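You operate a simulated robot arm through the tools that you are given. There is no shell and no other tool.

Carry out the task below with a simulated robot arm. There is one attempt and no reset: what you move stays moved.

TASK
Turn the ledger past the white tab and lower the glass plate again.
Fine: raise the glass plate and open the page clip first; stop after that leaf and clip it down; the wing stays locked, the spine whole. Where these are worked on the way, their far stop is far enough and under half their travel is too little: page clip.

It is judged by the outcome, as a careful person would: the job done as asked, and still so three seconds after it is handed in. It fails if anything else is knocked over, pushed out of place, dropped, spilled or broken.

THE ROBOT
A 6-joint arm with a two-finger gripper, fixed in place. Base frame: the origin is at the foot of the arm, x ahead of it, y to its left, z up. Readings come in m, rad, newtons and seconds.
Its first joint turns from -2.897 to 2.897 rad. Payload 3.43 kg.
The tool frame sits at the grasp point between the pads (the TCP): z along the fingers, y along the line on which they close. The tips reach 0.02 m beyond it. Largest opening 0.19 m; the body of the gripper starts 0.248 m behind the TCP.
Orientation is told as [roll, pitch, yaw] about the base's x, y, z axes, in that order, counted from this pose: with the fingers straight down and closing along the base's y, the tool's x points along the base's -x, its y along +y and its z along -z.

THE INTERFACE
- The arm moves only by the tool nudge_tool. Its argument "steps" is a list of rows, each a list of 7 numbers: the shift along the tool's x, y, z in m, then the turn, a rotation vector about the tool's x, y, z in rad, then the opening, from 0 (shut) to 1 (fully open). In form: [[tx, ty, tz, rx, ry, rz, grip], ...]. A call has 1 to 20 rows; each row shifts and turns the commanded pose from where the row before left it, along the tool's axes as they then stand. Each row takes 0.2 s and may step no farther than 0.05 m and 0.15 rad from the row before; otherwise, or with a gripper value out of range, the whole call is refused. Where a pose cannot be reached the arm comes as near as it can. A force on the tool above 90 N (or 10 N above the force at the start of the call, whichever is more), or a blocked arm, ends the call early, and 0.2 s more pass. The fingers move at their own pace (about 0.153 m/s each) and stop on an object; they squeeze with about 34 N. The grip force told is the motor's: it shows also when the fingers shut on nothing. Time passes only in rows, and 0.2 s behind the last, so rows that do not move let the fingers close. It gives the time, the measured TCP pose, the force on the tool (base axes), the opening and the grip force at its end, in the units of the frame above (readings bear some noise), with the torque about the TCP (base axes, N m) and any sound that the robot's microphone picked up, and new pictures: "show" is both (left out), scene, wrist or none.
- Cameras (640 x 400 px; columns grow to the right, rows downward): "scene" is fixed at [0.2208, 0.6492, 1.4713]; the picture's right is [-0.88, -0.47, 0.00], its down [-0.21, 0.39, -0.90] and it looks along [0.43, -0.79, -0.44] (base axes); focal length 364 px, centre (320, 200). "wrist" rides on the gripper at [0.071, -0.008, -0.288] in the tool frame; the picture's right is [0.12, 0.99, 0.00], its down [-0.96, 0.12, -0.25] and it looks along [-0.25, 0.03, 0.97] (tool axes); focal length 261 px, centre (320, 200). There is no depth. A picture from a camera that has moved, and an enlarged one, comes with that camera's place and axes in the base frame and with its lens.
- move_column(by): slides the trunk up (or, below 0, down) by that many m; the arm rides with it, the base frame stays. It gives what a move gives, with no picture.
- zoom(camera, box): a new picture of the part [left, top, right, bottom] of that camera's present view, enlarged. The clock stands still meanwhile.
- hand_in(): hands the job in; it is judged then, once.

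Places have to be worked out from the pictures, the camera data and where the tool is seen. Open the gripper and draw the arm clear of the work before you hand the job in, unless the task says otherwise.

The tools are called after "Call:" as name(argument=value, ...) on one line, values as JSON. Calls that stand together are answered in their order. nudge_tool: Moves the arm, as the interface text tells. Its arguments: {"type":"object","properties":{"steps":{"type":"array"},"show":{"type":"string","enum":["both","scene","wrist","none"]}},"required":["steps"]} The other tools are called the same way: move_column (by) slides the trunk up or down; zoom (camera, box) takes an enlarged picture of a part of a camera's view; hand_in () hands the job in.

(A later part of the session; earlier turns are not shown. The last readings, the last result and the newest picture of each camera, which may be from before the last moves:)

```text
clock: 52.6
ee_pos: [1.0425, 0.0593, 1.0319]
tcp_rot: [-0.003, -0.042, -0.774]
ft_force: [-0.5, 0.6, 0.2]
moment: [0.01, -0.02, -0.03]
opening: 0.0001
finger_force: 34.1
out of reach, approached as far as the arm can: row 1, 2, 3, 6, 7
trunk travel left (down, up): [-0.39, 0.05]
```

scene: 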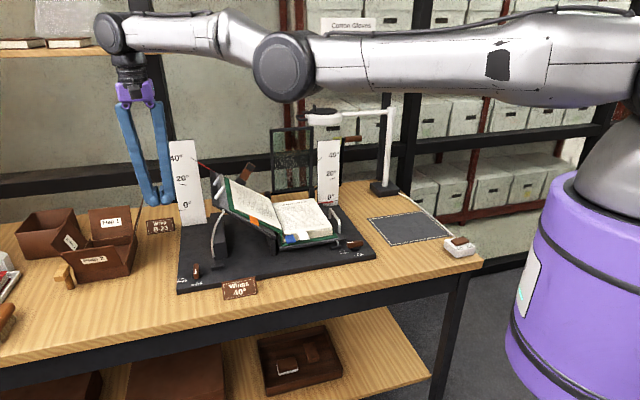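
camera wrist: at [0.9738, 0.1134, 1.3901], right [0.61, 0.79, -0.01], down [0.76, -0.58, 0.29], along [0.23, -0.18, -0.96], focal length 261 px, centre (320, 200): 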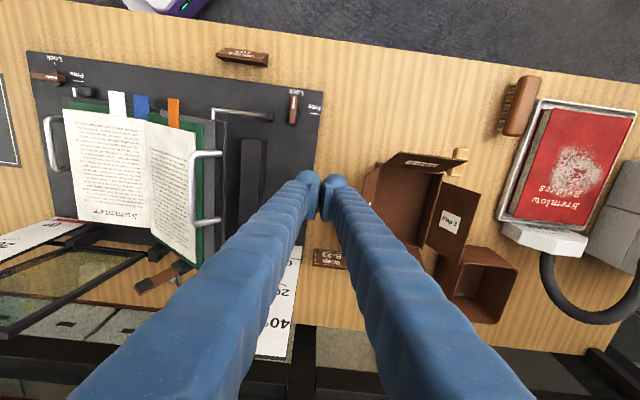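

The elbow is visibly bent the wrong way and needs a long downward sweep to flip, so I'll do that over free floor: I swing the arm further left, past the table's front edge, at constant height.

Call:
nudge_tool(steps=[[0.0333, 0.0303, 0, 0, 0, 0, 0], [0.0347, 0.0287, 0, 0, 0, 0, 0], [0.0359, 0.0272, 0, 0, 0, 0, 0], [0.037, 0.0256, 0, 0, 0, 0, 0], [0.0381, 0.0239, 0, 0, 0, 0, 0], [0.0391, 0.0223, 0, 0, 0, 0, 0], [0.04, 0.0205, 0, 0, 0, 0, 0], [0.0409, 0.0188, 0, 0, 0, 0, 0], [0.0417, 0.017, 0, 0, 0, 0, 0], [0.0424, 0.0151, 0, 0, 0, 0, 0], [0.043, 0.0133, 0, 0, 0, 0, 0], [0.0435, 0.0114, 0, 0, 0, 0, 0]])

```text
clock: 55.2
ee_pos: [0.8674, 0.5615, 1.0093]
tcp_rot: [-0.001, -0.042, -0.774]
ft_force: [0.1, -1.1, -1.3]
moment: [0.0, 0.03, -0.01]
opening: 0.0
finger_force: 34.4
out of reach, approached as far as the arm can: row 3, 5, 9, 10
trunk travel left (down, up): [-0.39, 0.05]
camera wrist: at [0.8031, 0.6126, 1.2951], right [0.61, 0.79, -0.01], down [0.76, -0.58, 0.29], along [0.23, -0.18, -0.96], focal length 261 px, centre (320, 200)
```

scene: 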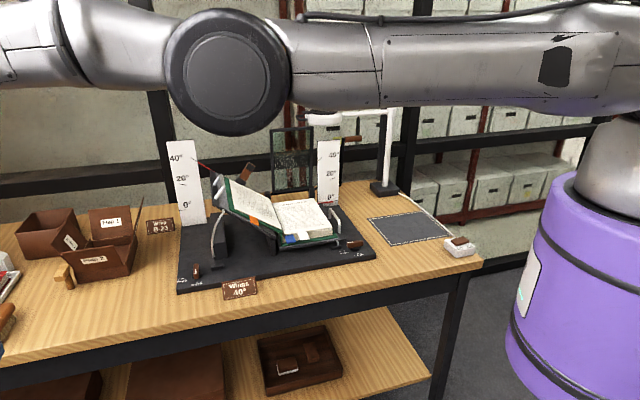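
wrist: 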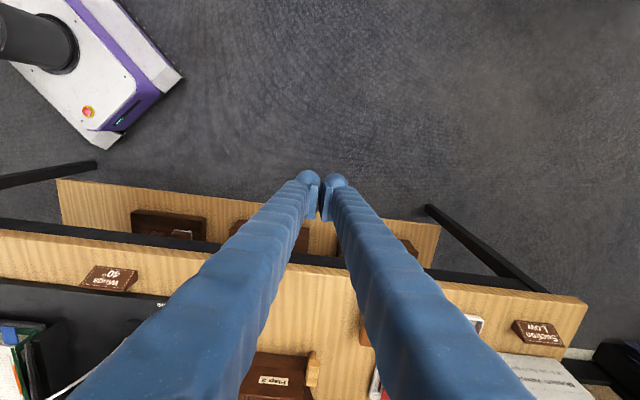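

I'm over open floor in front of the table. I go straight down ~24 cm with a slight outward bias to carry the elbow through straight.

Call:
nudge_tool(steps=[[-0.0013, 0.0059, 0.04, 0, 0, 0, 0], [-0.0013, 0.0059, 0.04, 0, 0, 0, 0], [-0.0013, 0.0059, 0.04, 0, 0, 0, 0], [-0.0013, 0.0059, 0.04, 0, 0, 0, 0], [0, 0, 0.04, 0, 0, 0, 0], [0, 0, 0.04, 0, 0, 0, 0]])

```text
clock: 56.6
ee_pos: [0.8524, 0.54, 0.7763]
tcp_rot: [-0.001, -0.044, -0.776]
ft_force: [0.7, 0.1, 1.6]
moment: [-0.15, 0.12, -0.01]
opening: 0.0
finger_force: 33.4
out of reach, approached as far as the arm can: row 1, 2, 3, 4, 5, 6
trunk travel left (down, up): [-0.39, 0.05]
camera wrist: at [0.787, 0.5915, 1.0617], right [0.61, 0.79, -0.01], down [0.76, -0.58, 0.29], along [0.23, -0.18, -0.96], focal length 261 px, centre (320, 200)
```

scene: 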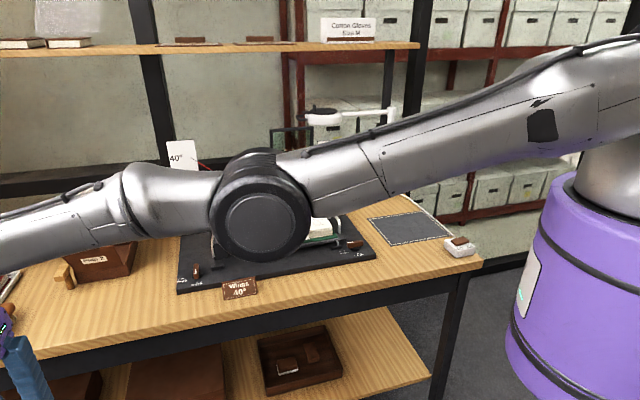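
wrist: 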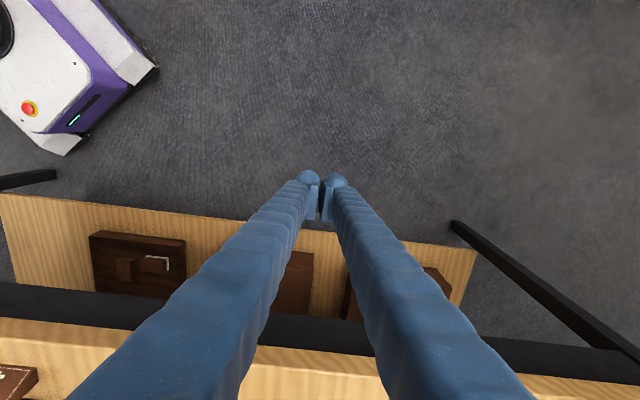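

Now I test a plain inward step here, away from everything.

Call:
nudge_tool(steps=[[0.0044, -0.0195, 0.01, 0, 0, 0, 0], [0.0066, -0.0293, 0, 0, 0, 0, 0], [0.0088, -0.039, 0, 0, 0, 0, 0]], show="scene")

```text
clock: 57.4
ee_pos: [0.8447, 0.5353, 0.7613]
tcp_rot: [-0.008, -0.044, -0.775]
ft_force: [0.0, -0.7, 0.6]
moment: [0.01, 0.0, -0.01]
opening: 0.0
finger_force: 33.9
out of reach, approached as far as the arm can: row 1, 2, 3
trunk travel left (down, up): [-0.39, 0.05]
```

scene: 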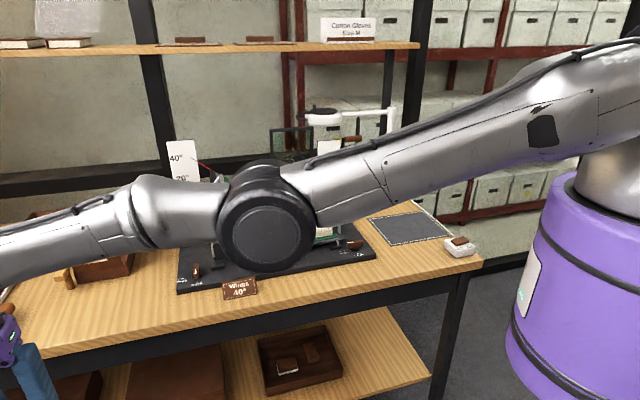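

The arm stays locked at full stretch because pure translation can't bend a straight elbow. Tilting the tool tip inward while shifting inward should bend it; I do that here over the free floor.

Call:
nudge_tool(steps=[[0.0111, -0.0467, 0, 0.1167, 0.0277, 0, 0], [0.011, -0.0464, 0.0057, 0.1167, 0.0277, 0, 0], [0.0108, -0.0454, 0.0114, 0.1167, 0.0277, 0, 0], [0.0104, -0.0437, 0.0169, 0.1167, 0.0277, 0, 0]], show="scene")

```text
clock: 58.4
ee_pos: [0.6771, 0.4262, 0.7589]
tcp_rot: [-0.473, 0.063, -0.8]
ft_force: [0.0, 0.0, 0.2]
moment: [0.01, -0.01, -0.01]
opening: 0.0003
finger_force: 34.3
out of reach, approached as far as the arm can: row 4
trunk travel left (down, up): [-0.39, 0.05]
```

scene: 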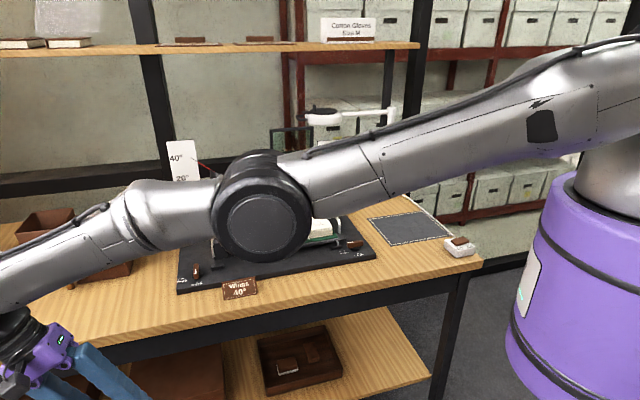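

The forearm now lines up with the upper arm (before it sagged), so this works. I continue the same tilt with a bit more inward shift.

Call:
nudge_tool(steps=[[0.0095, -0.04, 0.0235, 0.1167, 0.0277, 0, 0], [0.009, -0.038, 0.027, 0.08, 0.019, 0, 0], [0.0087, -0.0368, 0.0276, 0, 0, 0, 0], [0.0087, -0.0368, 0.0276, 0, 0, 0, 0]], show="scene")

```text
clock: 59.4
ee_pos: [0.5137, 0.3284, 0.7635]
tcp_rot: [-0.665, 0.102, -0.825]
ft_force: [0.5, 1.0, 0.6]
moment: [0.09, -0.03, -0.05]
opening: 0.0
finger_force: 34.3
out of reach, approached as far as the arm can: row 1
trunk travel left (down, up): [-0.39, 0.05]
```

scene: 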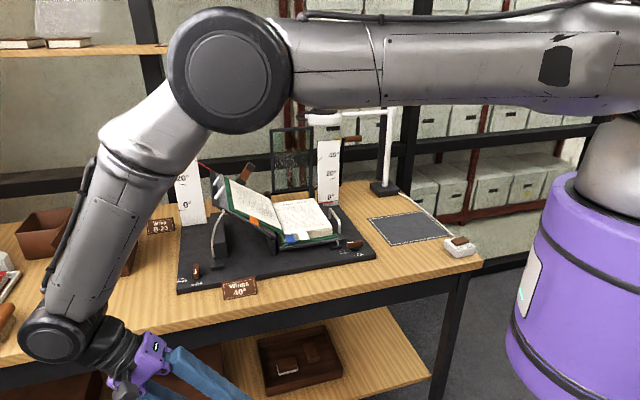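

The elbow is properly bent again. I straighten the tool and rise in front of the table to a safe height.

Call:
nudge_tool(steps=[[0.0057, -0.0242, -0.0314, -0.1304, -0.031, 0, 0], [0.0047, -0.0199, -0.0344, -0.1304, -0.031, 0, 0], [0.0036, -0.0152, -0.0368, -0.1304, -0.031, 0, 0], [0.0024, -0.0103, -0.0386, -0.1304, -0.031, 0, 0], [0.0012, -0.0052, -0.0396, -0.1304, -0.031, 0, 0], [0, 0, -0.045, 0, 0, 0, 0], [0, 0, -0.045, 0, 0, 0, 0], [0, 0, -0.045, 0, 0, 0, 0], [0, 0, -0.045, 0, 0, 0, 0]], show="scene")

```text
clock: 61.4
ee_pos: [0.5075, 0.3399, 1.1444]
tcp_rot: [-0.011, -0.042, -0.775]
ft_force: [-1.4, -1.2, 0.0]
moment: [0.08, -0.1, 0.01]
opening: 0.0001
finger_force: 34.4
trunk travel left (down, up): [-0.39, 0.05]
```

scene: 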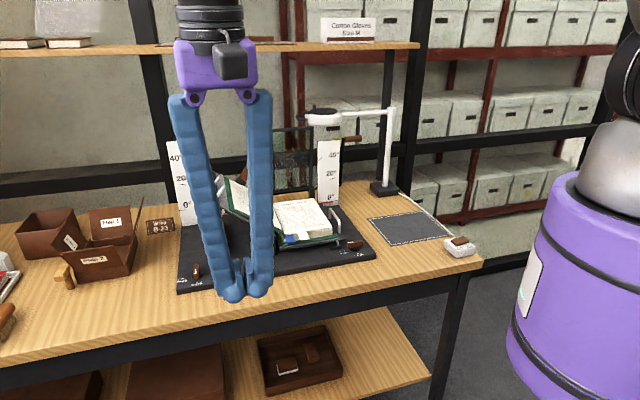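

Upright again at z≈1.14 in front of the table. I move back over the right page at about z≈1.25, keeping well inside the reach limit.

Call:
nudge_tool(steps=[[-0.0403, -0.0188, -0.009, 0, 0.02, 0, 0], [-0.0403, -0.0188, -0.009, 0, 0.02, 0, 0], [-0.0403, -0.0188, -0.009, 0, 0, 0, 0], [-0.0403, -0.0188, -0.009, 0, 0, 0, 0], [-0.0403, -0.0188, -0.009, 0, 0, 0, 0], [-0.0403, -0.0188, -0.009, 0, 0, 0, 0], [-0.0403, -0.0188, -0.009, 0, 0, 0, 0], [-0.0403, -0.0188, -0.009, 0, 0, 0, 0], [-0.0403, -0.0188, -0.009, 0, 0, 0, 0], [-0.0403, -0.0188, -0.009, 0, 0, 0, 0], [-0.0403, -0.0188, -0.009, 0, 0, 0, 0], [-0.0403, -0.0188, -0.009, 0, 0, 0, 0]], show="scene")

```text
clock: 64.0
ee_pos: [0.6968, -0.1566, 1.2528]
tcp_rot: [-0.014, 0.0, -0.774]
ft_force: [0.6, -0.8, -0.1]
moment: [0.12, 0.02, 0.0]
opening: 0.0
finger_force: 34.2
trunk travel left (down, up): [-0.39, 0.05]
```

scene: 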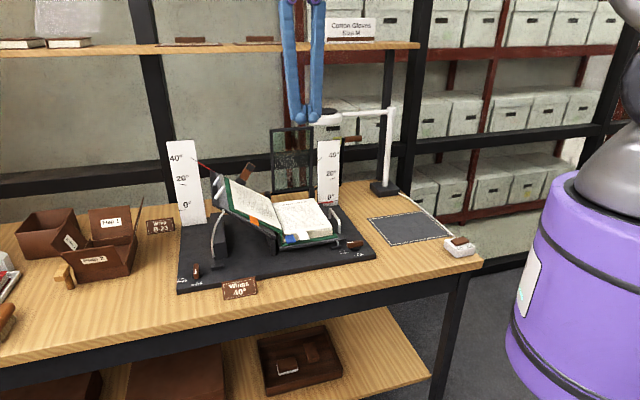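

All is as left: plate up, clip open. I lower the trunk by 0.2 m so the arm can work low and close-in.

Call:
move_column(by=-0.2)

```text
clock: 66.2
ee_pos: [0.6959, -0.1544, 1.0539]
tcp_rot: [-0.015, -0.002, -0.776]
ft_force: [0.4, 0.1, 0.0]
moment: [0.0, -0.03, 0.03]
opening: 0.0
finger_force: 33.9
trunk travel left (down, up): [-0.19, 0.25]
```

Now I tilt the tool so it points down-left along the cradle (35° below horizontal), open the fingers to 3 cm, and stage it about 12 cm short of the white tab.

Call:
nudge_tool(steps=[[0, 0, 0, -0.139, 0, 0, 0.158], [0, 0, 0, -0.139, 0, 0, 0.158], [0, 0, 0, -0.139, 0, 0, 0.158], [0, 0, 0, -0.139, 0, 0, 0.158], [0, 0, 0, -0.139, 0, 0, 0.158], [0, 0, 0, -0.139, 0, 0, 0.158], [0, 0, 0, -0.139, 0, 0, 0.158], [-0.0006, -0.0333, -0.0076, 0, 0, 0, 0.158], [-0.0006, -0.0333, -0.0076, 0, 0, 0, 0.158], [-0.0006, -0.0333, -0.0076, 0, 0, 0, 0.158], [-0.0006, -0.0333, -0.0076, 0, 0, 0, 0.158]])

```text
clock: 68.6
ee_pos: [0.627, -0.2309, 0.962]
tcp_rot: [0.96, 0.0, -0.775]
ft_force: [-0.4, 0.3, 0.0]
moment: [-0.01, 0.0, -0.04]
opening: 0.0302
finger_force: 0.1
trunk travel left (down, up): [-0.19, 0.25]
camera wrist: at [0.4083, -0.3541, 1.12], right [0.31, 0.49, 0.81], down [0.59, -0.77, 0.24], along [0.74, 0.41, -0.53], focal length 261 px, centre (320, 200)
```

scene: 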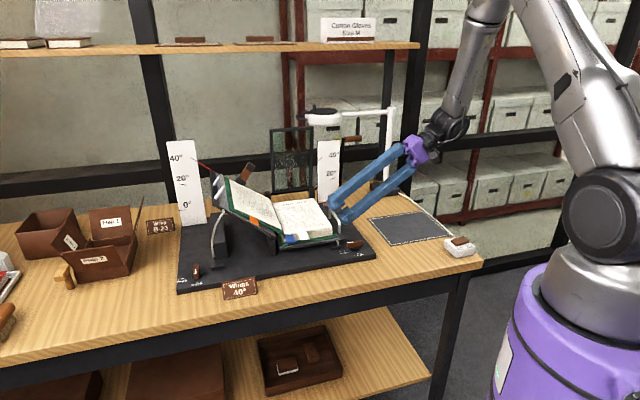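
wrist: 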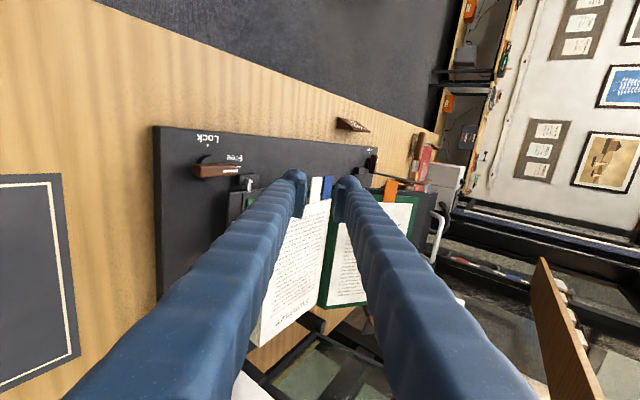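

The pose is exact and the white tab shows between the fingertips. I zoom both views to check the alignment.

Call:
zoom(camera="wrist", box=[264, 155, 376, 225])

Call:
zoom(camera="scene", box=[270, 190, 366, 250])

```text
5.71 times, centred on (320, 190) of wrist
camera zoom: at [0.4083, -0.3541, 1.12], right [0.31, 0.49, 0.81], down [0.59, -0.77, 0.24], along [0.74, 0.41, -0.53], focal length 1489 px, centre (320, 257)
```

zoom: 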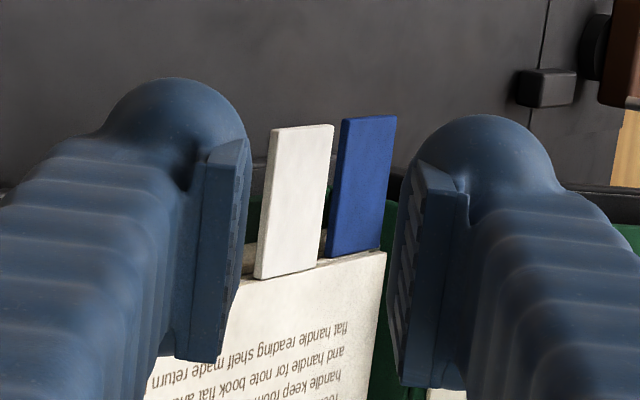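

```text
6.67 times, centred on (318, 220) of scene
camera zoom: at [0.2208, 0.6492, 1.4713], right [-0.88, -0.47, 0.0], down [-0.21, 0.39, -0.9], along [0.43, -0.79, -0.44], focal length 2428 px, centre (333, 67)
```

zoom: 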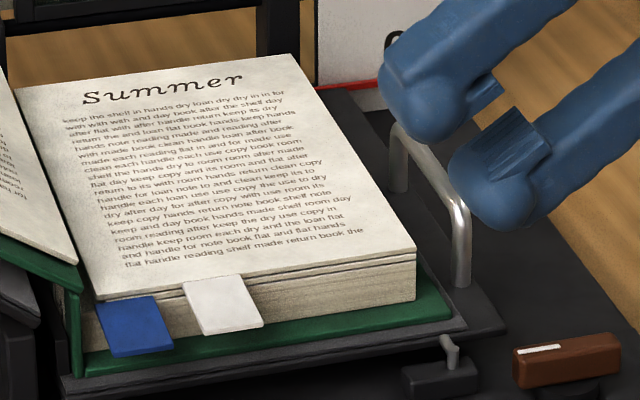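

The tab's near edge lies just above the lower finger's pad line, as intended. I shift 4 mm down and 5 mm forward off the wing plate, and advance 9 cm along the tool.

Call:
nudge_tool(steps=[[0.005, -0.004, 0, 0, 0, 0, 0.158], [0, 0, 0.03, 0, 0, 0, 0.158], [0, 0, 0.03, 0, 0, 0, 0.158], [0, 0, 0.03, 0, 0, 0, 0.158]])

Call:
zoom(camera="wrist", box=[264, 155, 376, 225])

Call:
zoom(camera="scene", box=[270, 190, 366, 250])

```text
clock: 69.6
ee_pos: [0.6735, -0.175, 0.9061]
tcp_rot: [0.958, 0.0, -0.773]
ft_force: [0.1, 0.9, -0.2]
moment: [0.0, 0.02, 0.01]
opening: 0.0298
finger_force: 0.1
trunk travel left (down, up): [-0.19, 0.25]
camera wrist: at [0.4552, -0.2977, 1.0647], right [0.31, 0.49, 0.81], down [0.59, -0.77, 0.24], along [0.74, 0.41, -0.53], focal length 261 px, centre (320, 200)
```

scene: 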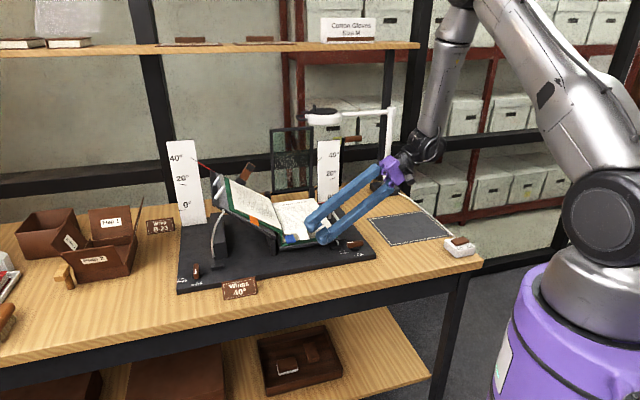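
wrist: 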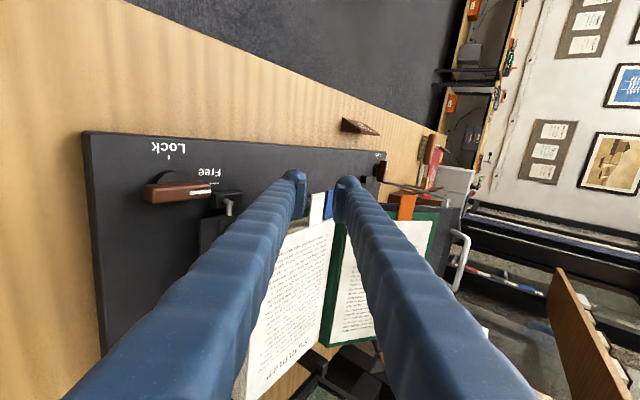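

```text
5.71 times, centred on (320, 190) of wrist
camera zoom: at [0.4552, -0.2977, 1.0647], right [0.31, 0.49, 0.81], down [0.59, -0.77, 0.24], along [0.74, 0.41, -0.53], focal length 1489 px, centre (320, 257)
```

zoom: 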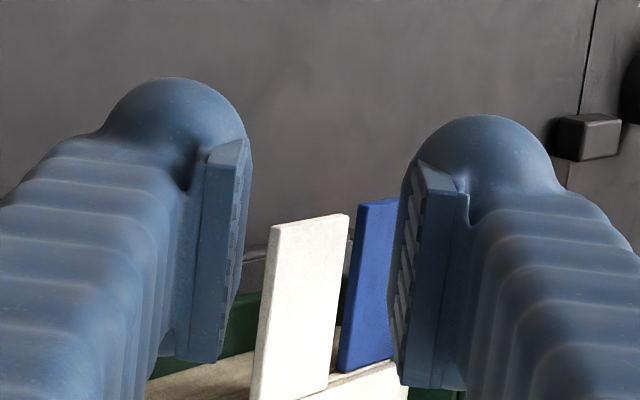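

```text
6.67 times, centred on (318, 220) of scene
camera zoom: at [0.2208, 0.6492, 1.4713], right [-0.88, -0.47, 0.0], down [-0.21, 0.39, -0.9], along [0.43, -0.79, -0.44], focal length 2428 px, centre (333, 67)
```

zoom: 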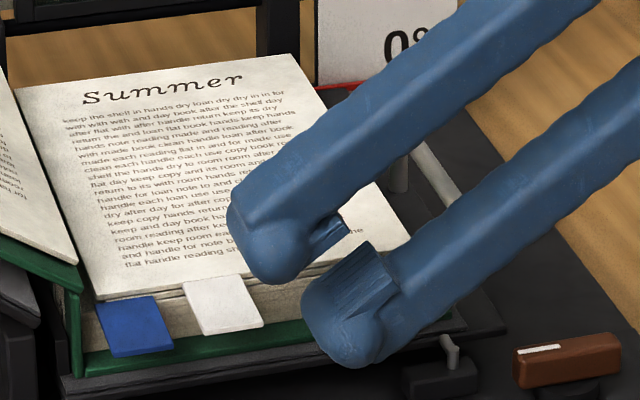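

Everything lines up: the tab will enter between the pads, lower finger in front of the wing plate. I advance the last 3 cm slowly.

Call:
nudge_tool(steps=[[0, 0, 0.01, 0, 0, 0, 0.158], [0, 0, 0.01, 0, 0, 0, 0.158], [0, 0, 0.01, 0, 0, 0, 0.158]], show="none")

Call:
zoom(camera="wrist", box=[264, 155, 376, 225])

Call:
zoom(camera="scene", box=[270, 190, 366, 250])

```text
clock: 70.4
ee_pos: [0.691, -0.1585, 0.8912]
tcp_rot: [0.959, -0.002, -0.775]
ft_force: [0.1, 0.1, -0.1]
moment: [0.01, 0.0, 0.02]
opening: 0.0304
finger_force: 0.0
trunk travel left (down, up): [-0.19, 0.25]
```

```text
5.71 times, centred on (320, 190) of wrist
camera zoom: at [0.4727, -0.281, 1.0495], right [0.31, 0.49, 0.81], down [0.59, -0.77, 0.24], along [0.74, 0.41, -0.53], focal length 1489 px, centre (320, 257)
```

zoom: 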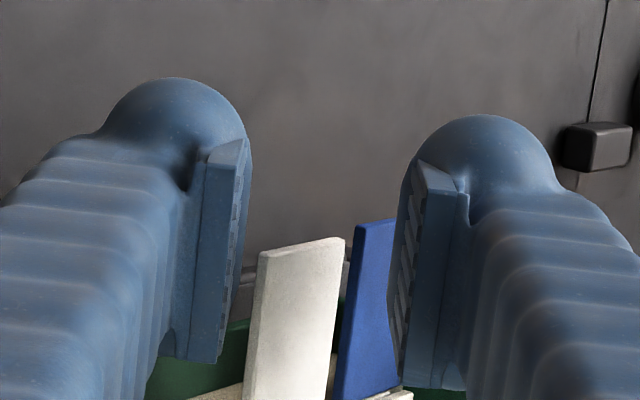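

```text
6.67 times, centred on (318, 220) of scene
camera zoom: at [0.2208, 0.6492, 1.4713], right [-0.88, -0.47, 0.0], down [-0.21, 0.39, -0.9], along [0.43, -0.79, -0.44], focal length 2428 px, centre (333, 67)
```

zoom: 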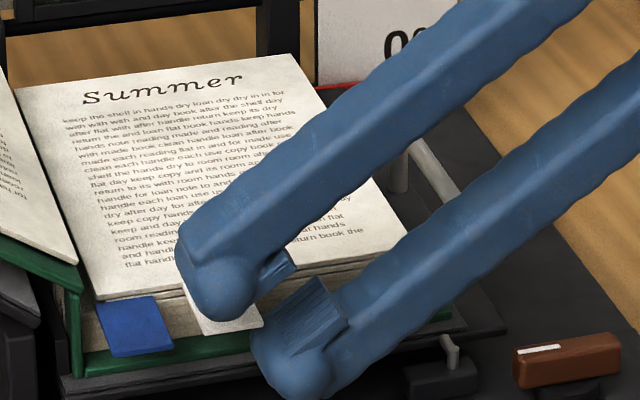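

The white tab is between the pads with the lower finger beneath it, blue tab clear. I go 8 mm deeper, then lift 2 cm perpendicular to the fingers and look.

Call:
nudge_tool(steps=[[0, 0, 0.008, 0, 0, 0, 0.158], [0, 0.01, 0, 0, 0, 0, 0.158], [0, 0.01, 0, 0, 0, 0, 0.158]], show="none")

Call:
zoom(camera="wrist", box=[240, 140, 400, 240])

Call:
zoom(camera="scene", box=[262, 185, 366, 250])

```text
clock: 71.2
ee_pos: [0.703, -0.1444, 0.9015]
tcp_rot: [0.961, -0.002, -0.778]
ft_force: [0.3, 0.3, 0.1]
moment: [0.02, 0.01, -0.01]
opening: 0.0302
finger_force: 0.0
trunk travel left (down, up): [-0.19, 0.25]
```

```text
4.00 times, centred on (320, 190) of wrist
camera zoom: at [0.4845, -0.2684, 1.0616], right [0.31, 0.49, 0.81], down [0.59, -0.77, 0.24], along [0.74, 0.41, -0.53], focal length 1043 px, centre (320, 240)
```

zoom: 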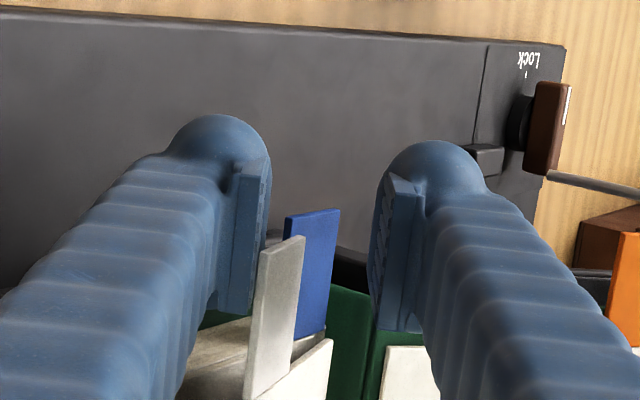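

```text
6.15 times, centred on (314, 218) of scene
camera zoom: at [0.2208, 0.6492, 1.4713], right [-0.88, -0.47, 0.0], down [-0.21, 0.39, -0.9], along [0.43, -0.79, -0.44], focal length 2241 px, centre (357, 92)
```

zoom: 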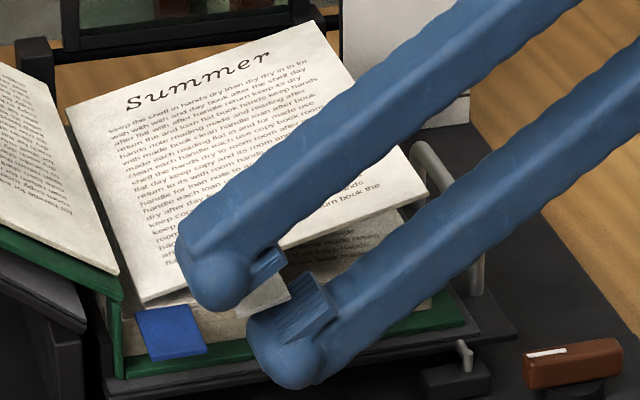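

The white-tab leaf is rising alone, with the blue-tab leaf staying down, and no force is felt. I lift it flush with the fingers and begin swinging it about the spine to roughly 57°.

Call:
nudge_tool(steps=[[0, 0.012, 0, 0, 0, 0, 0.158], [0, 0.012, 0, 0, 0, 0, 0.158], [0, 0.00765, 0.00245, 0.13, 0, 0, 0.158], [0, 0.00765, 0.00245, 0.13, 0, 0, 0.158], [0, 0.00765, 0.00245, 0.13, 0, 0, 0.158]], show="scene")

Call:
zoom(camera="wrist", box=[240, 140, 400, 240])

Call:
zoom(camera="scene", box=[240, 160, 368, 240])

```text
clock: 72.4
ee_pos: [0.7265, -0.1204, 0.9334]
tcp_rot: [0.567, -0.003, -0.776]
ft_force: [0.0, 0.1, -0.3]
moment: [0.01, -0.07, 0.0]
opening: 0.0303
finger_force: 0.3
trunk travel left (down, up): [-0.19, 0.25]
```

scene: 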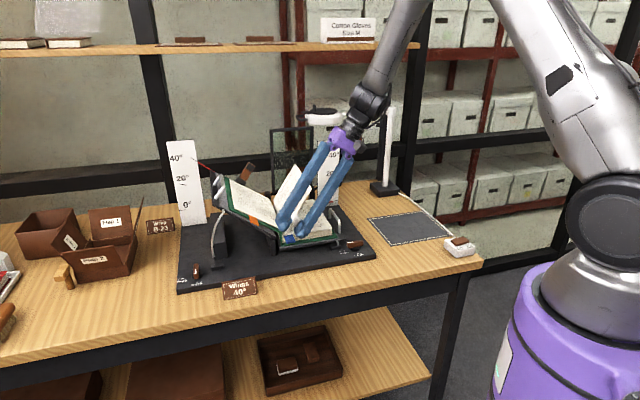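

```text
4.00 times, centred on (320, 190) of wrist
camera zoom: at [0.5635, -0.1873, 1.1718], right [0.5, 0.68, 0.53], down [0.66, -0.7, 0.27], along [0.56, 0.22, -0.8], focal length 1043 px, centre (320, 240)
```

zoom: 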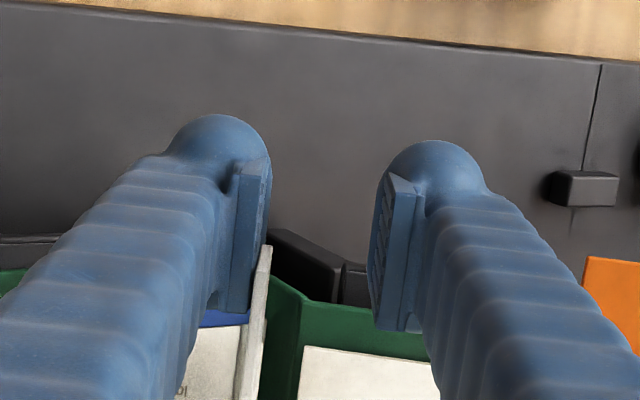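

```text
5.00 times, centred on (304, 200) of scene
camera zoom: at [0.2208, 0.6492, 1.4713], right [-0.88, -0.47, 0.0], down [-0.21, 0.39, -0.9], along [0.43, -0.79, -0.44], focal length 1821 px, centre (400, 200)
```

zoom: 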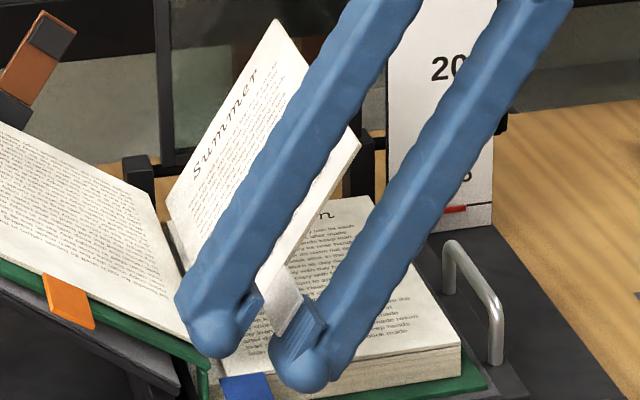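

The leaf is at ~57°, flush on the lower finger, next page lying flat. I narrow the fingers to a loose 12 mm cage around the tab, retract slightly, and continue the swing to about 80°.

Call:
nudge_tool(steps=[[0, -0.0045, -0.004, 0, 0, 0, 0.11], [0, -0.0045, -0.004, 0, 0, 0, 0.063], [0, 0.0088, 0.00135, 0.13, 0, 0, 0.063], [0, 0.0088, 0.00135, 0.13, 0, 0, 0.063], [0, 0.0088, 0.00135, 0.13, 0, 0, 0.063]], show="scene")

Call:
zoom(camera="wrist", box=[240, 140, 400, 240])

Call:
zoom(camera="scene", box=[240, 160, 368, 240])

```text
clock: 73.6
ee_pos: [0.7385, -0.1106, 0.9433]
tcp_rot: [0.178, -0.002, -0.776]
ft_force: [-0.5, -0.2, -0.1]
moment: [-0.01, 0.05, 0.02]
opening: 0.0117
finger_force: 0.1
trunk travel left (down, up): [-0.19, 0.25]
```

scene: 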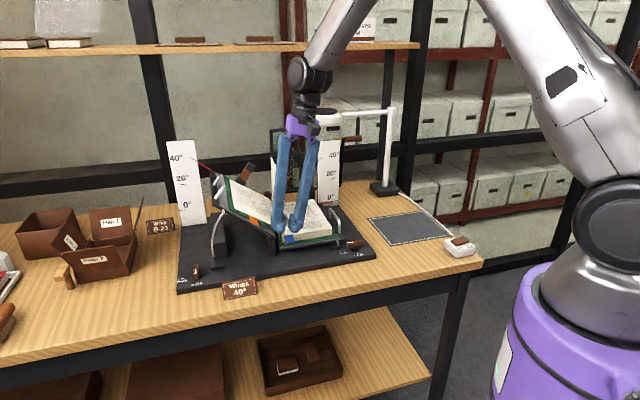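

```text
4.00 times, centred on (320, 190) of wrist
camera zoom: at [0.6461, -0.1042, 1.2248], right [0.6, 0.78, 0.18], down [0.74, -0.62, 0.27], along [0.32, -0.03, -0.95], focal length 1043 px, centre (320, 240)
```

zoom: 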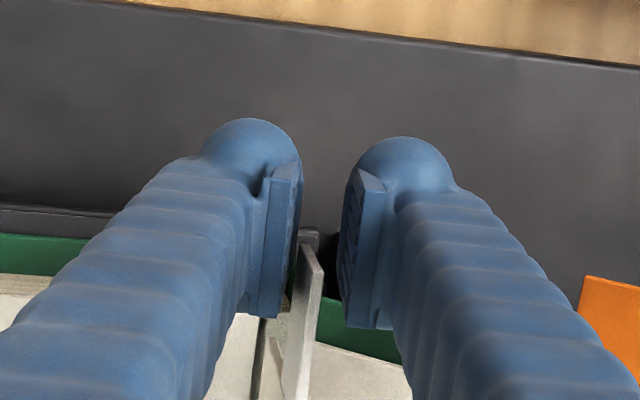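

```text
5.00 times, centred on (304, 200) of scene
camera zoom: at [0.2208, 0.6492, 1.4713], right [-0.88, -0.47, 0.0], down [-0.21, 0.39, -0.9], along [0.43, -0.79, -0.44], focal length 1821 px, centre (400, 200)
```

zoom: 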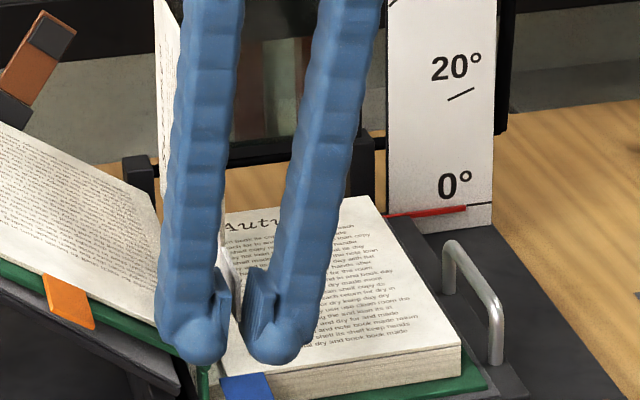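

The leaf is at ~80° in the loose cage; the next page stays flat. I swing it on past vertical to about 95° and check clearance and force.

Call:
nudge_tool(steps=[[0, 0.0088, 0.00135, 0.13, 0, 0, 0.063], [0, 0.0088, 0.00135, 0.13, 0, 0, 0.063]], show="none")

Call:
zoom(camera="wrist", box=[240, 140, 400, 240])

Call:
zoom(camera="scene", box=[240, 160, 368, 240])

```text
clock: 74.2
ee_pos: [0.7503, -0.0971, 0.941]
tcp_rot: [-0.084, 0.0, -0.775]
ft_force: [0.1, 0.0, 0.2]
moment: [-0.1, 0.09, 0.04]
opening: 0.0121
finger_force: 0.1
trunk travel left (down, up): [-0.19, 0.25]
```

```text
4.00 times, centred on (320, 190) of wrist
camera zoom: at [0.7105, -0.0371, 1.2291], right [0.61, 0.79, -0.08], down [0.78, -0.58, 0.24], along [0.14, -0.21, -0.97], focal length 1043 px, centre (320, 240)
```

zoom: 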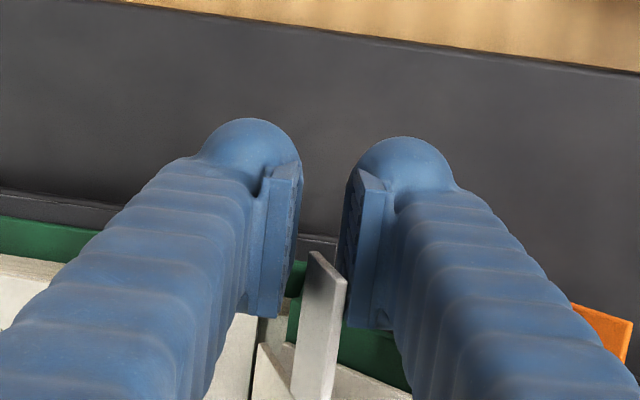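

```text
5.00 times, centred on (304, 200) of scene
camera zoom: at [0.2208, 0.6492, 1.4713], right [-0.88, -0.47, 0.0], down [-0.21, 0.39, -0.9], along [0.43, -0.79, -0.44], focal length 1821 px, centre (400, 200)
```

zoom: 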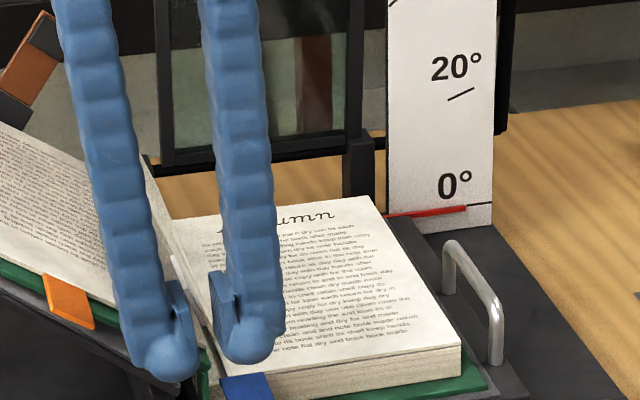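

The leaf has tipped past vertical and now leans on the left finger. One more small swing, then I withdraw upward along the fingers so it can lie down on the left side.

Call:
nudge_tool(steps=[[0, 0.0088, 0.00135, 0.13, 0, 0, 0.063], [0, 0, -0.015, 0, 0, 0, 0.063], [0, 0, -0.02, 0, 0, 0, 0.063], [0, 0, -0.025, 0, 0, 0, 0.063], [0, 0, -0.03, 0, 0, 0, 0.063]], show="scene")

Call:
zoom(camera="wrist", box=[240, 140, 400, 240])

Call:
zoom(camera="scene", box=[210, 160, 338, 240])

```text
clock: 75.4
ee_pos: [0.7689, -0.079, 1.0284]
tcp_rot: [-0.211, -0.003, -0.774]
ft_force: [0.3, -0.6, -0.2]
moment: [-0.03, -0.07, 0.0]
opening: 0.0119
finger_force: 0.1
trunk travel left (down, up): [-0.19, 0.25]
```

scene: 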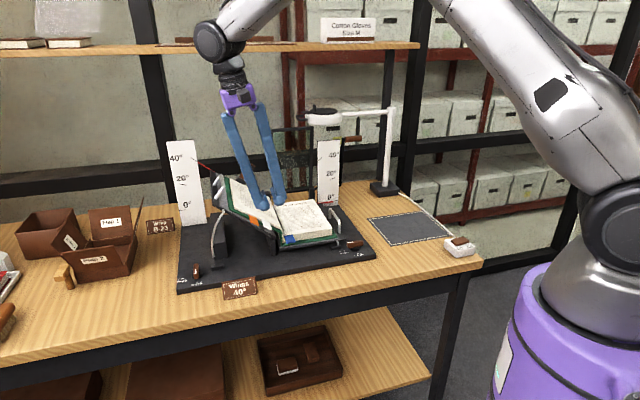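

```text
4.00 times, centred on (320, 190) of wrist
camera zoom: at [0.7531, 0.0076, 1.3126], right [0.59, 0.78, -0.21], down [0.8, -0.56, 0.22], along [0.06, -0.3, -0.95], focal length 1043 px, centre (320, 240)
```

zoom: 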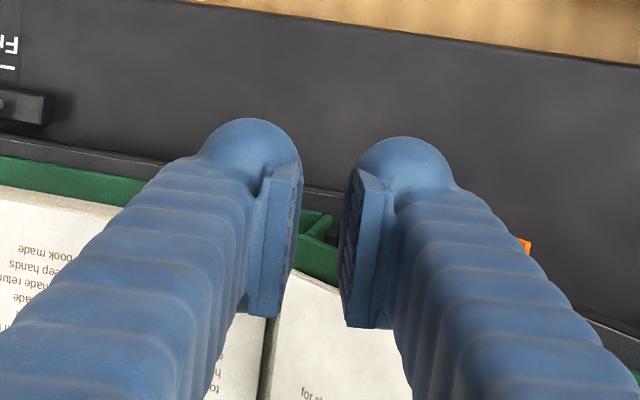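

```text
5.00 times, centred on (274, 200) of scene
camera zoom: at [0.2208, 0.6492, 1.4713], right [-0.88, -0.47, 0.0], down [-0.21, 0.39, -0.9], along [0.43, -0.79, -0.44], focal length 1821 px, centre (550, 200)
```

zoom: 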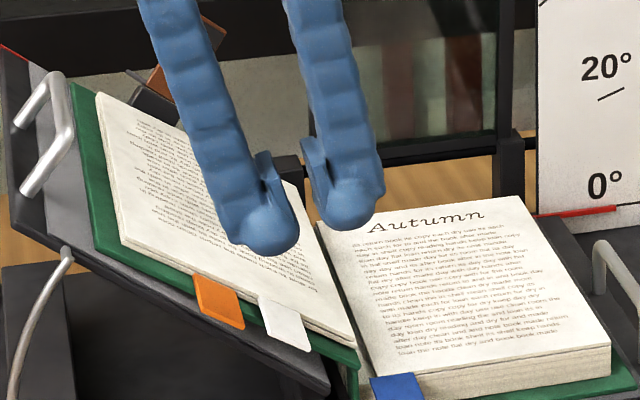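

The white-tab leaf has laid itself on the left page, and the blue-tab leaf remains on the right ("Autumn" page). Next I rise, straighten the tool and turn it back 90° so the fingers can straddle the clip's jaw and pull it shut.

Call:
nudge_tool(steps=[[0, 0, -0.04, 0, 0, 0, 0.2], [0, 0, -0.04, -0.105, 0, 0, 0.2], [0, 0, -0.03, -0.106, 0, 0, 0.2], [0, 0, 0, 0, 0, -0.1428, 0.3], [0, 0, 0, 0, 0, -0.1428, 0.37], [0, 0, 0, 0, 0, -0.1428, 0.37], [0, 0, 0, 0, 0, -0.1428, 0.37], [0, 0, 0, 0, 0, -0.1428, 0.37], [0, 0, 0, 0, 0, -0.1428, 0.37], [0, 0, 0, 0, 0, -0.1428, 0.37], [0, 0, 0, 0, 0, -0.1428, 0.37], [0, 0, 0, 0, 0, -0.1428, 0.37], [0, 0, 0, 0, 0, -0.1428, 0.37], [0, 0, 0, 0, 0, -0.1428, 0.37]])

Call:
zoom(camera="scene", box=[190, 150, 350, 250])

```text
clock: 78.4
ee_pos: [0.7822, -0.063, 1.1371]
tcp_rot: [-0.001, -0.001, 0.797]
ft_force: [-0.7, 0.1, 0.7]
moment: [0.02, 0.0, 0.01]
opening: 0.0702
finger_force: 0.1
trunk travel left (down, up): [-0.19, 0.25]
camera wrist: at [0.7395, -0.1202, 1.4248], right [-0.79, 0.61, 0.0], down [0.59, 0.77, 0.25], along [0.15, 0.2, -0.97], focal length 261 px, centre (320, 200)
```

scene: 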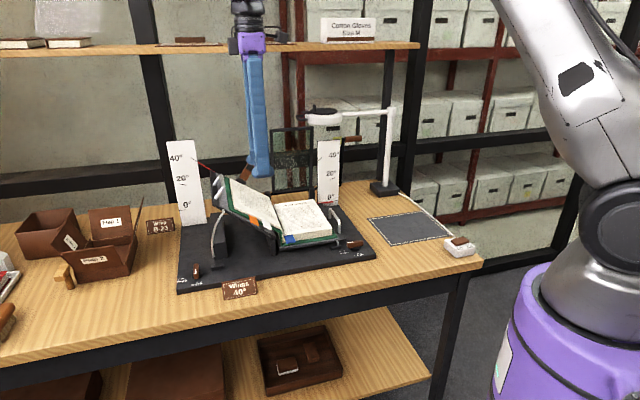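
wrist: 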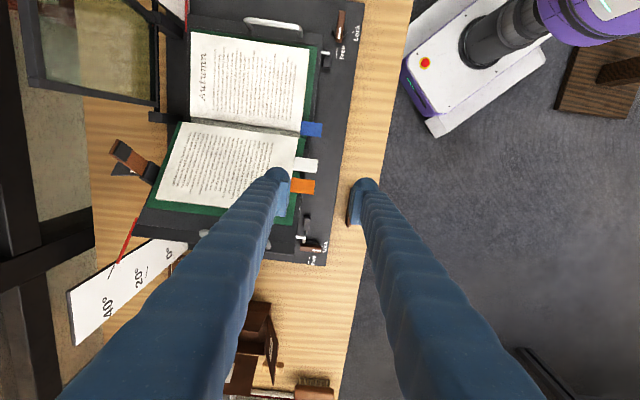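

```text
4.00 times, centred on (270, 200) of scene
camera zoom: at [0.2208, 0.6492, 1.4713], right [-0.88, -0.47, 0.0], down [-0.21, 0.39, -0.9], along [0.43, -0.79, -0.44], focal length 1457 px, centre (520, 200)
```

zoom: 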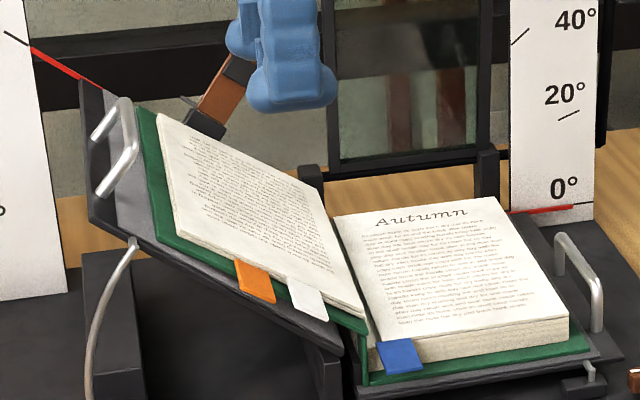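

The leaf rests flat on the left. I zoom the wrist view and scene on the open clip to fix the jaw's position.

Call:
zoom(camera="wrist", box=[80, 110, 208, 190])

Call:
zoom(camera="scene", box=[216, 150, 280, 190])

```text
5.00 times, centred on (144, 150) of wrist
camera zoom: at [0.7395, -0.1202, 1.4248], right [-0.79, 0.61, 0.0], down [0.59, 0.77, 0.25], along [0.15, 0.2, -0.97], focal length 1303 px, centre (1200, 450)
```

zoom: 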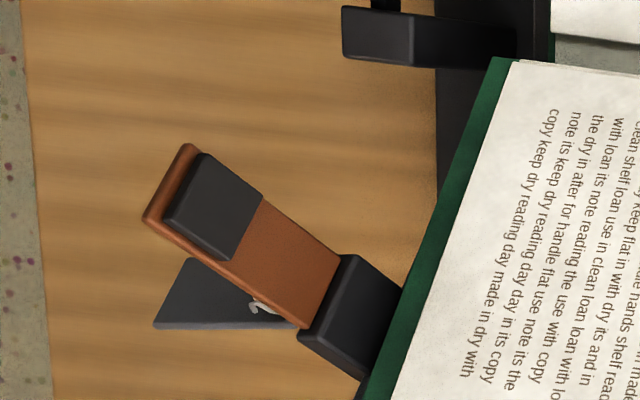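

```text
10.00 times, centred on (248, 170) of scene
camera zoom: at [0.2208, 0.6492, 1.4713], right [-0.88, -0.47, 0.0], down [-0.21, 0.39, -0.9], along [0.43, -0.79, -0.44], focal length 3642 px, centre (1040, 500)
```

zoom: 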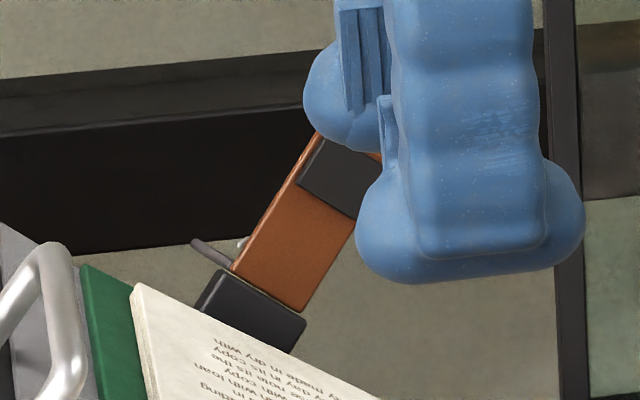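

The open jaw's tip is at about (0.996,-0.293,1.026), hinge near v≈0.347. I tilt the tool 0.3 rad outward with a 7 cm opening and move to just above the clip so the fingers will straddle the jaw.

Call:
nudge_tool(steps=[[0, 0, 0, 0.15, 0, 0, 0.37], [0, 0, 0, 0.15, 0, 0, 0.37], [0.0017, -0.0344, 0.0177, 0, 0, 0, 0.37], [0.0017, -0.0344, 0.0177, 0, 0, 0, 0.37], [0.0017, -0.0344, 0.0177, 0, 0, 0, 0.37], [0.0017, -0.0344, 0.0177, 0, 0, 0, 0.37], [0.0017, -0.0344, 0.0177, 0, 0, 0, 0.37], [0.0017, -0.0344, 0.0177, 0, 0, 0, 0.37], [0.0017, -0.0344, 0.0177, 0, 0, 0, 0.37]])

Call:
zoom(camera="wrist", box=[240, 140, 400, 240])

Call:
zoom(camera="scene", box=[200, 140, 296, 200])

```text
clock: 80.4
ee_pos: [0.9672, -0.2596, 1.0879]
tcp_rot: [-0.301, 0.003, 0.796]
ft_force: [0.2, -0.4, -1.0]
moment: [0.0, 0.03, 0.02]
opening: 0.0704
finger_force: 0.1
trunk travel left (down, up): [-0.19, 0.25]
camera wrist: at [0.8634, -0.2565, 1.3655], right [-0.76, 0.58, -0.29], down [0.54, 0.82, 0.2], along [0.36, -0.01, -0.93], focal length 261 px, centre (320, 200)
```

scene: 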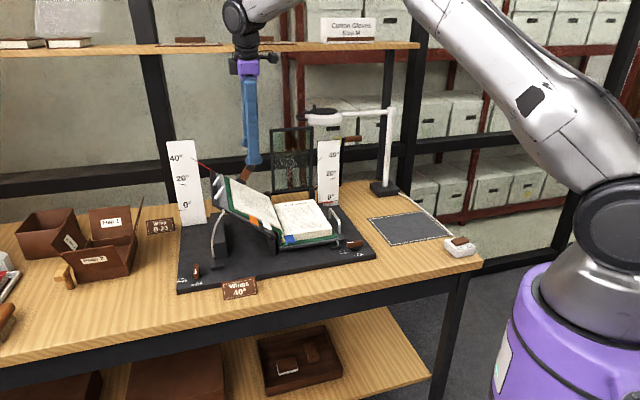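
wrist: 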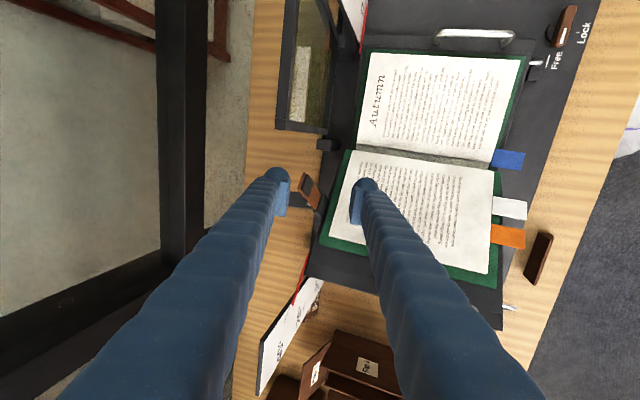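

```text
4.00 times, centred on (320, 190) of wrist
camera zoom: at [0.8634, -0.2565, 1.3655], right [-0.76, 0.58, -0.29], down [0.54, 0.82, 0.2], along [0.36, -0.01, -0.93], focal length 1043 px, centre (320, 240)
```

zoom: 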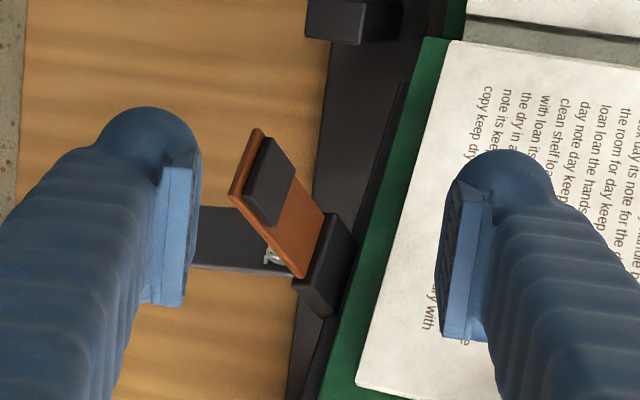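

```text
6.67 times, centred on (248, 170) of scene
camera zoom: at [0.2208, 0.6492, 1.4713], right [-0.88, -0.47, 0.0], down [-0.21, 0.39, -0.9], along [0.43, -0.79, -0.44], focal length 2428 px, centre (800, 400)
```

zoom: 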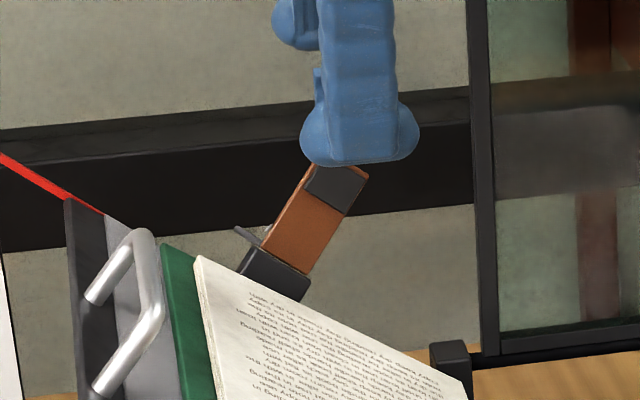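

The jaw sits between the fingers with ~1 cm clearance to the rear one. I descend 7 cm along the tool so the rear finger reaches 2 cm below the jaw's tip.

Call:
nudge_tool(steps=[[0, 0, 0.025, 0, 0, 0, 0.37], [0, 0, 0.025, 0, 0, 0, 0.37], [0, 0, 0.02, 0, 0, 0, 0.37]], show="none")

Call:
zoom(camera="wrist", box=[240, 140, 400, 240])

Call:
zoom(camera="scene", box=[200, 140, 296, 200])

```text
clock: 81.2
ee_pos: [0.98, -0.2735, 1.0214]
tcp_rot: [-0.299, -0.001, 0.795]
ft_force: [1.0, 0.1, -0.5]
moment: [0.05, -0.01, -0.02]
opening: 0.0698
finger_force: 0.1
trunk travel left (down, up): [-0.19, 0.25]
```

```text
4.00 times, centred on (320, 190) of wrist
camera zoom: at [0.8761, -0.2703, 1.2988], right [-0.76, 0.58, -0.29], down [0.54, 0.82, 0.2], along [0.36, -0.01, -0.93], focal length 1043 px, centre (320, 240)
```

zoom: 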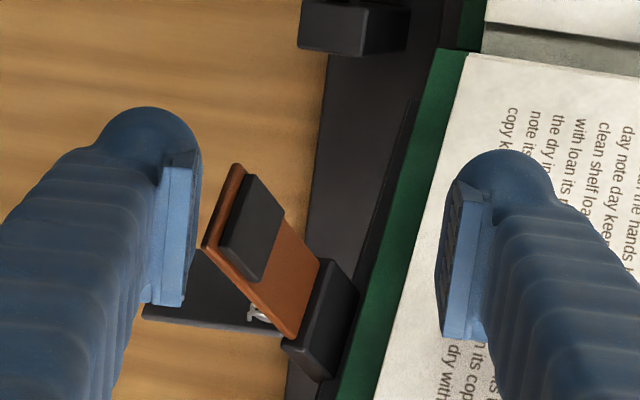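

```text
6.67 times, centred on (248, 170) of scene
camera zoom: at [0.2208, 0.6492, 1.4713], right [-0.88, -0.47, 0.0], down [-0.21, 0.39, -0.9], along [0.43, -0.79, -0.44], focal length 2428 px, centre (800, 400)
```

zoom: 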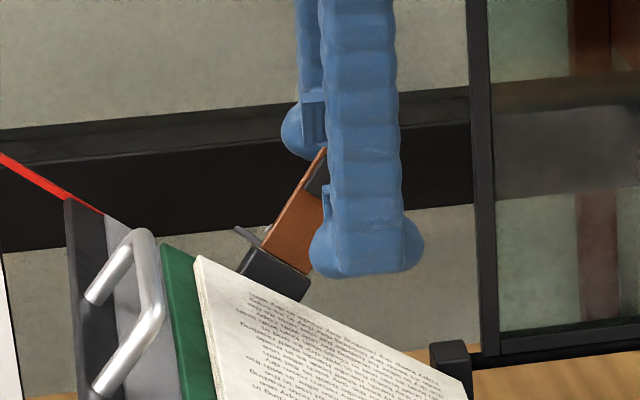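

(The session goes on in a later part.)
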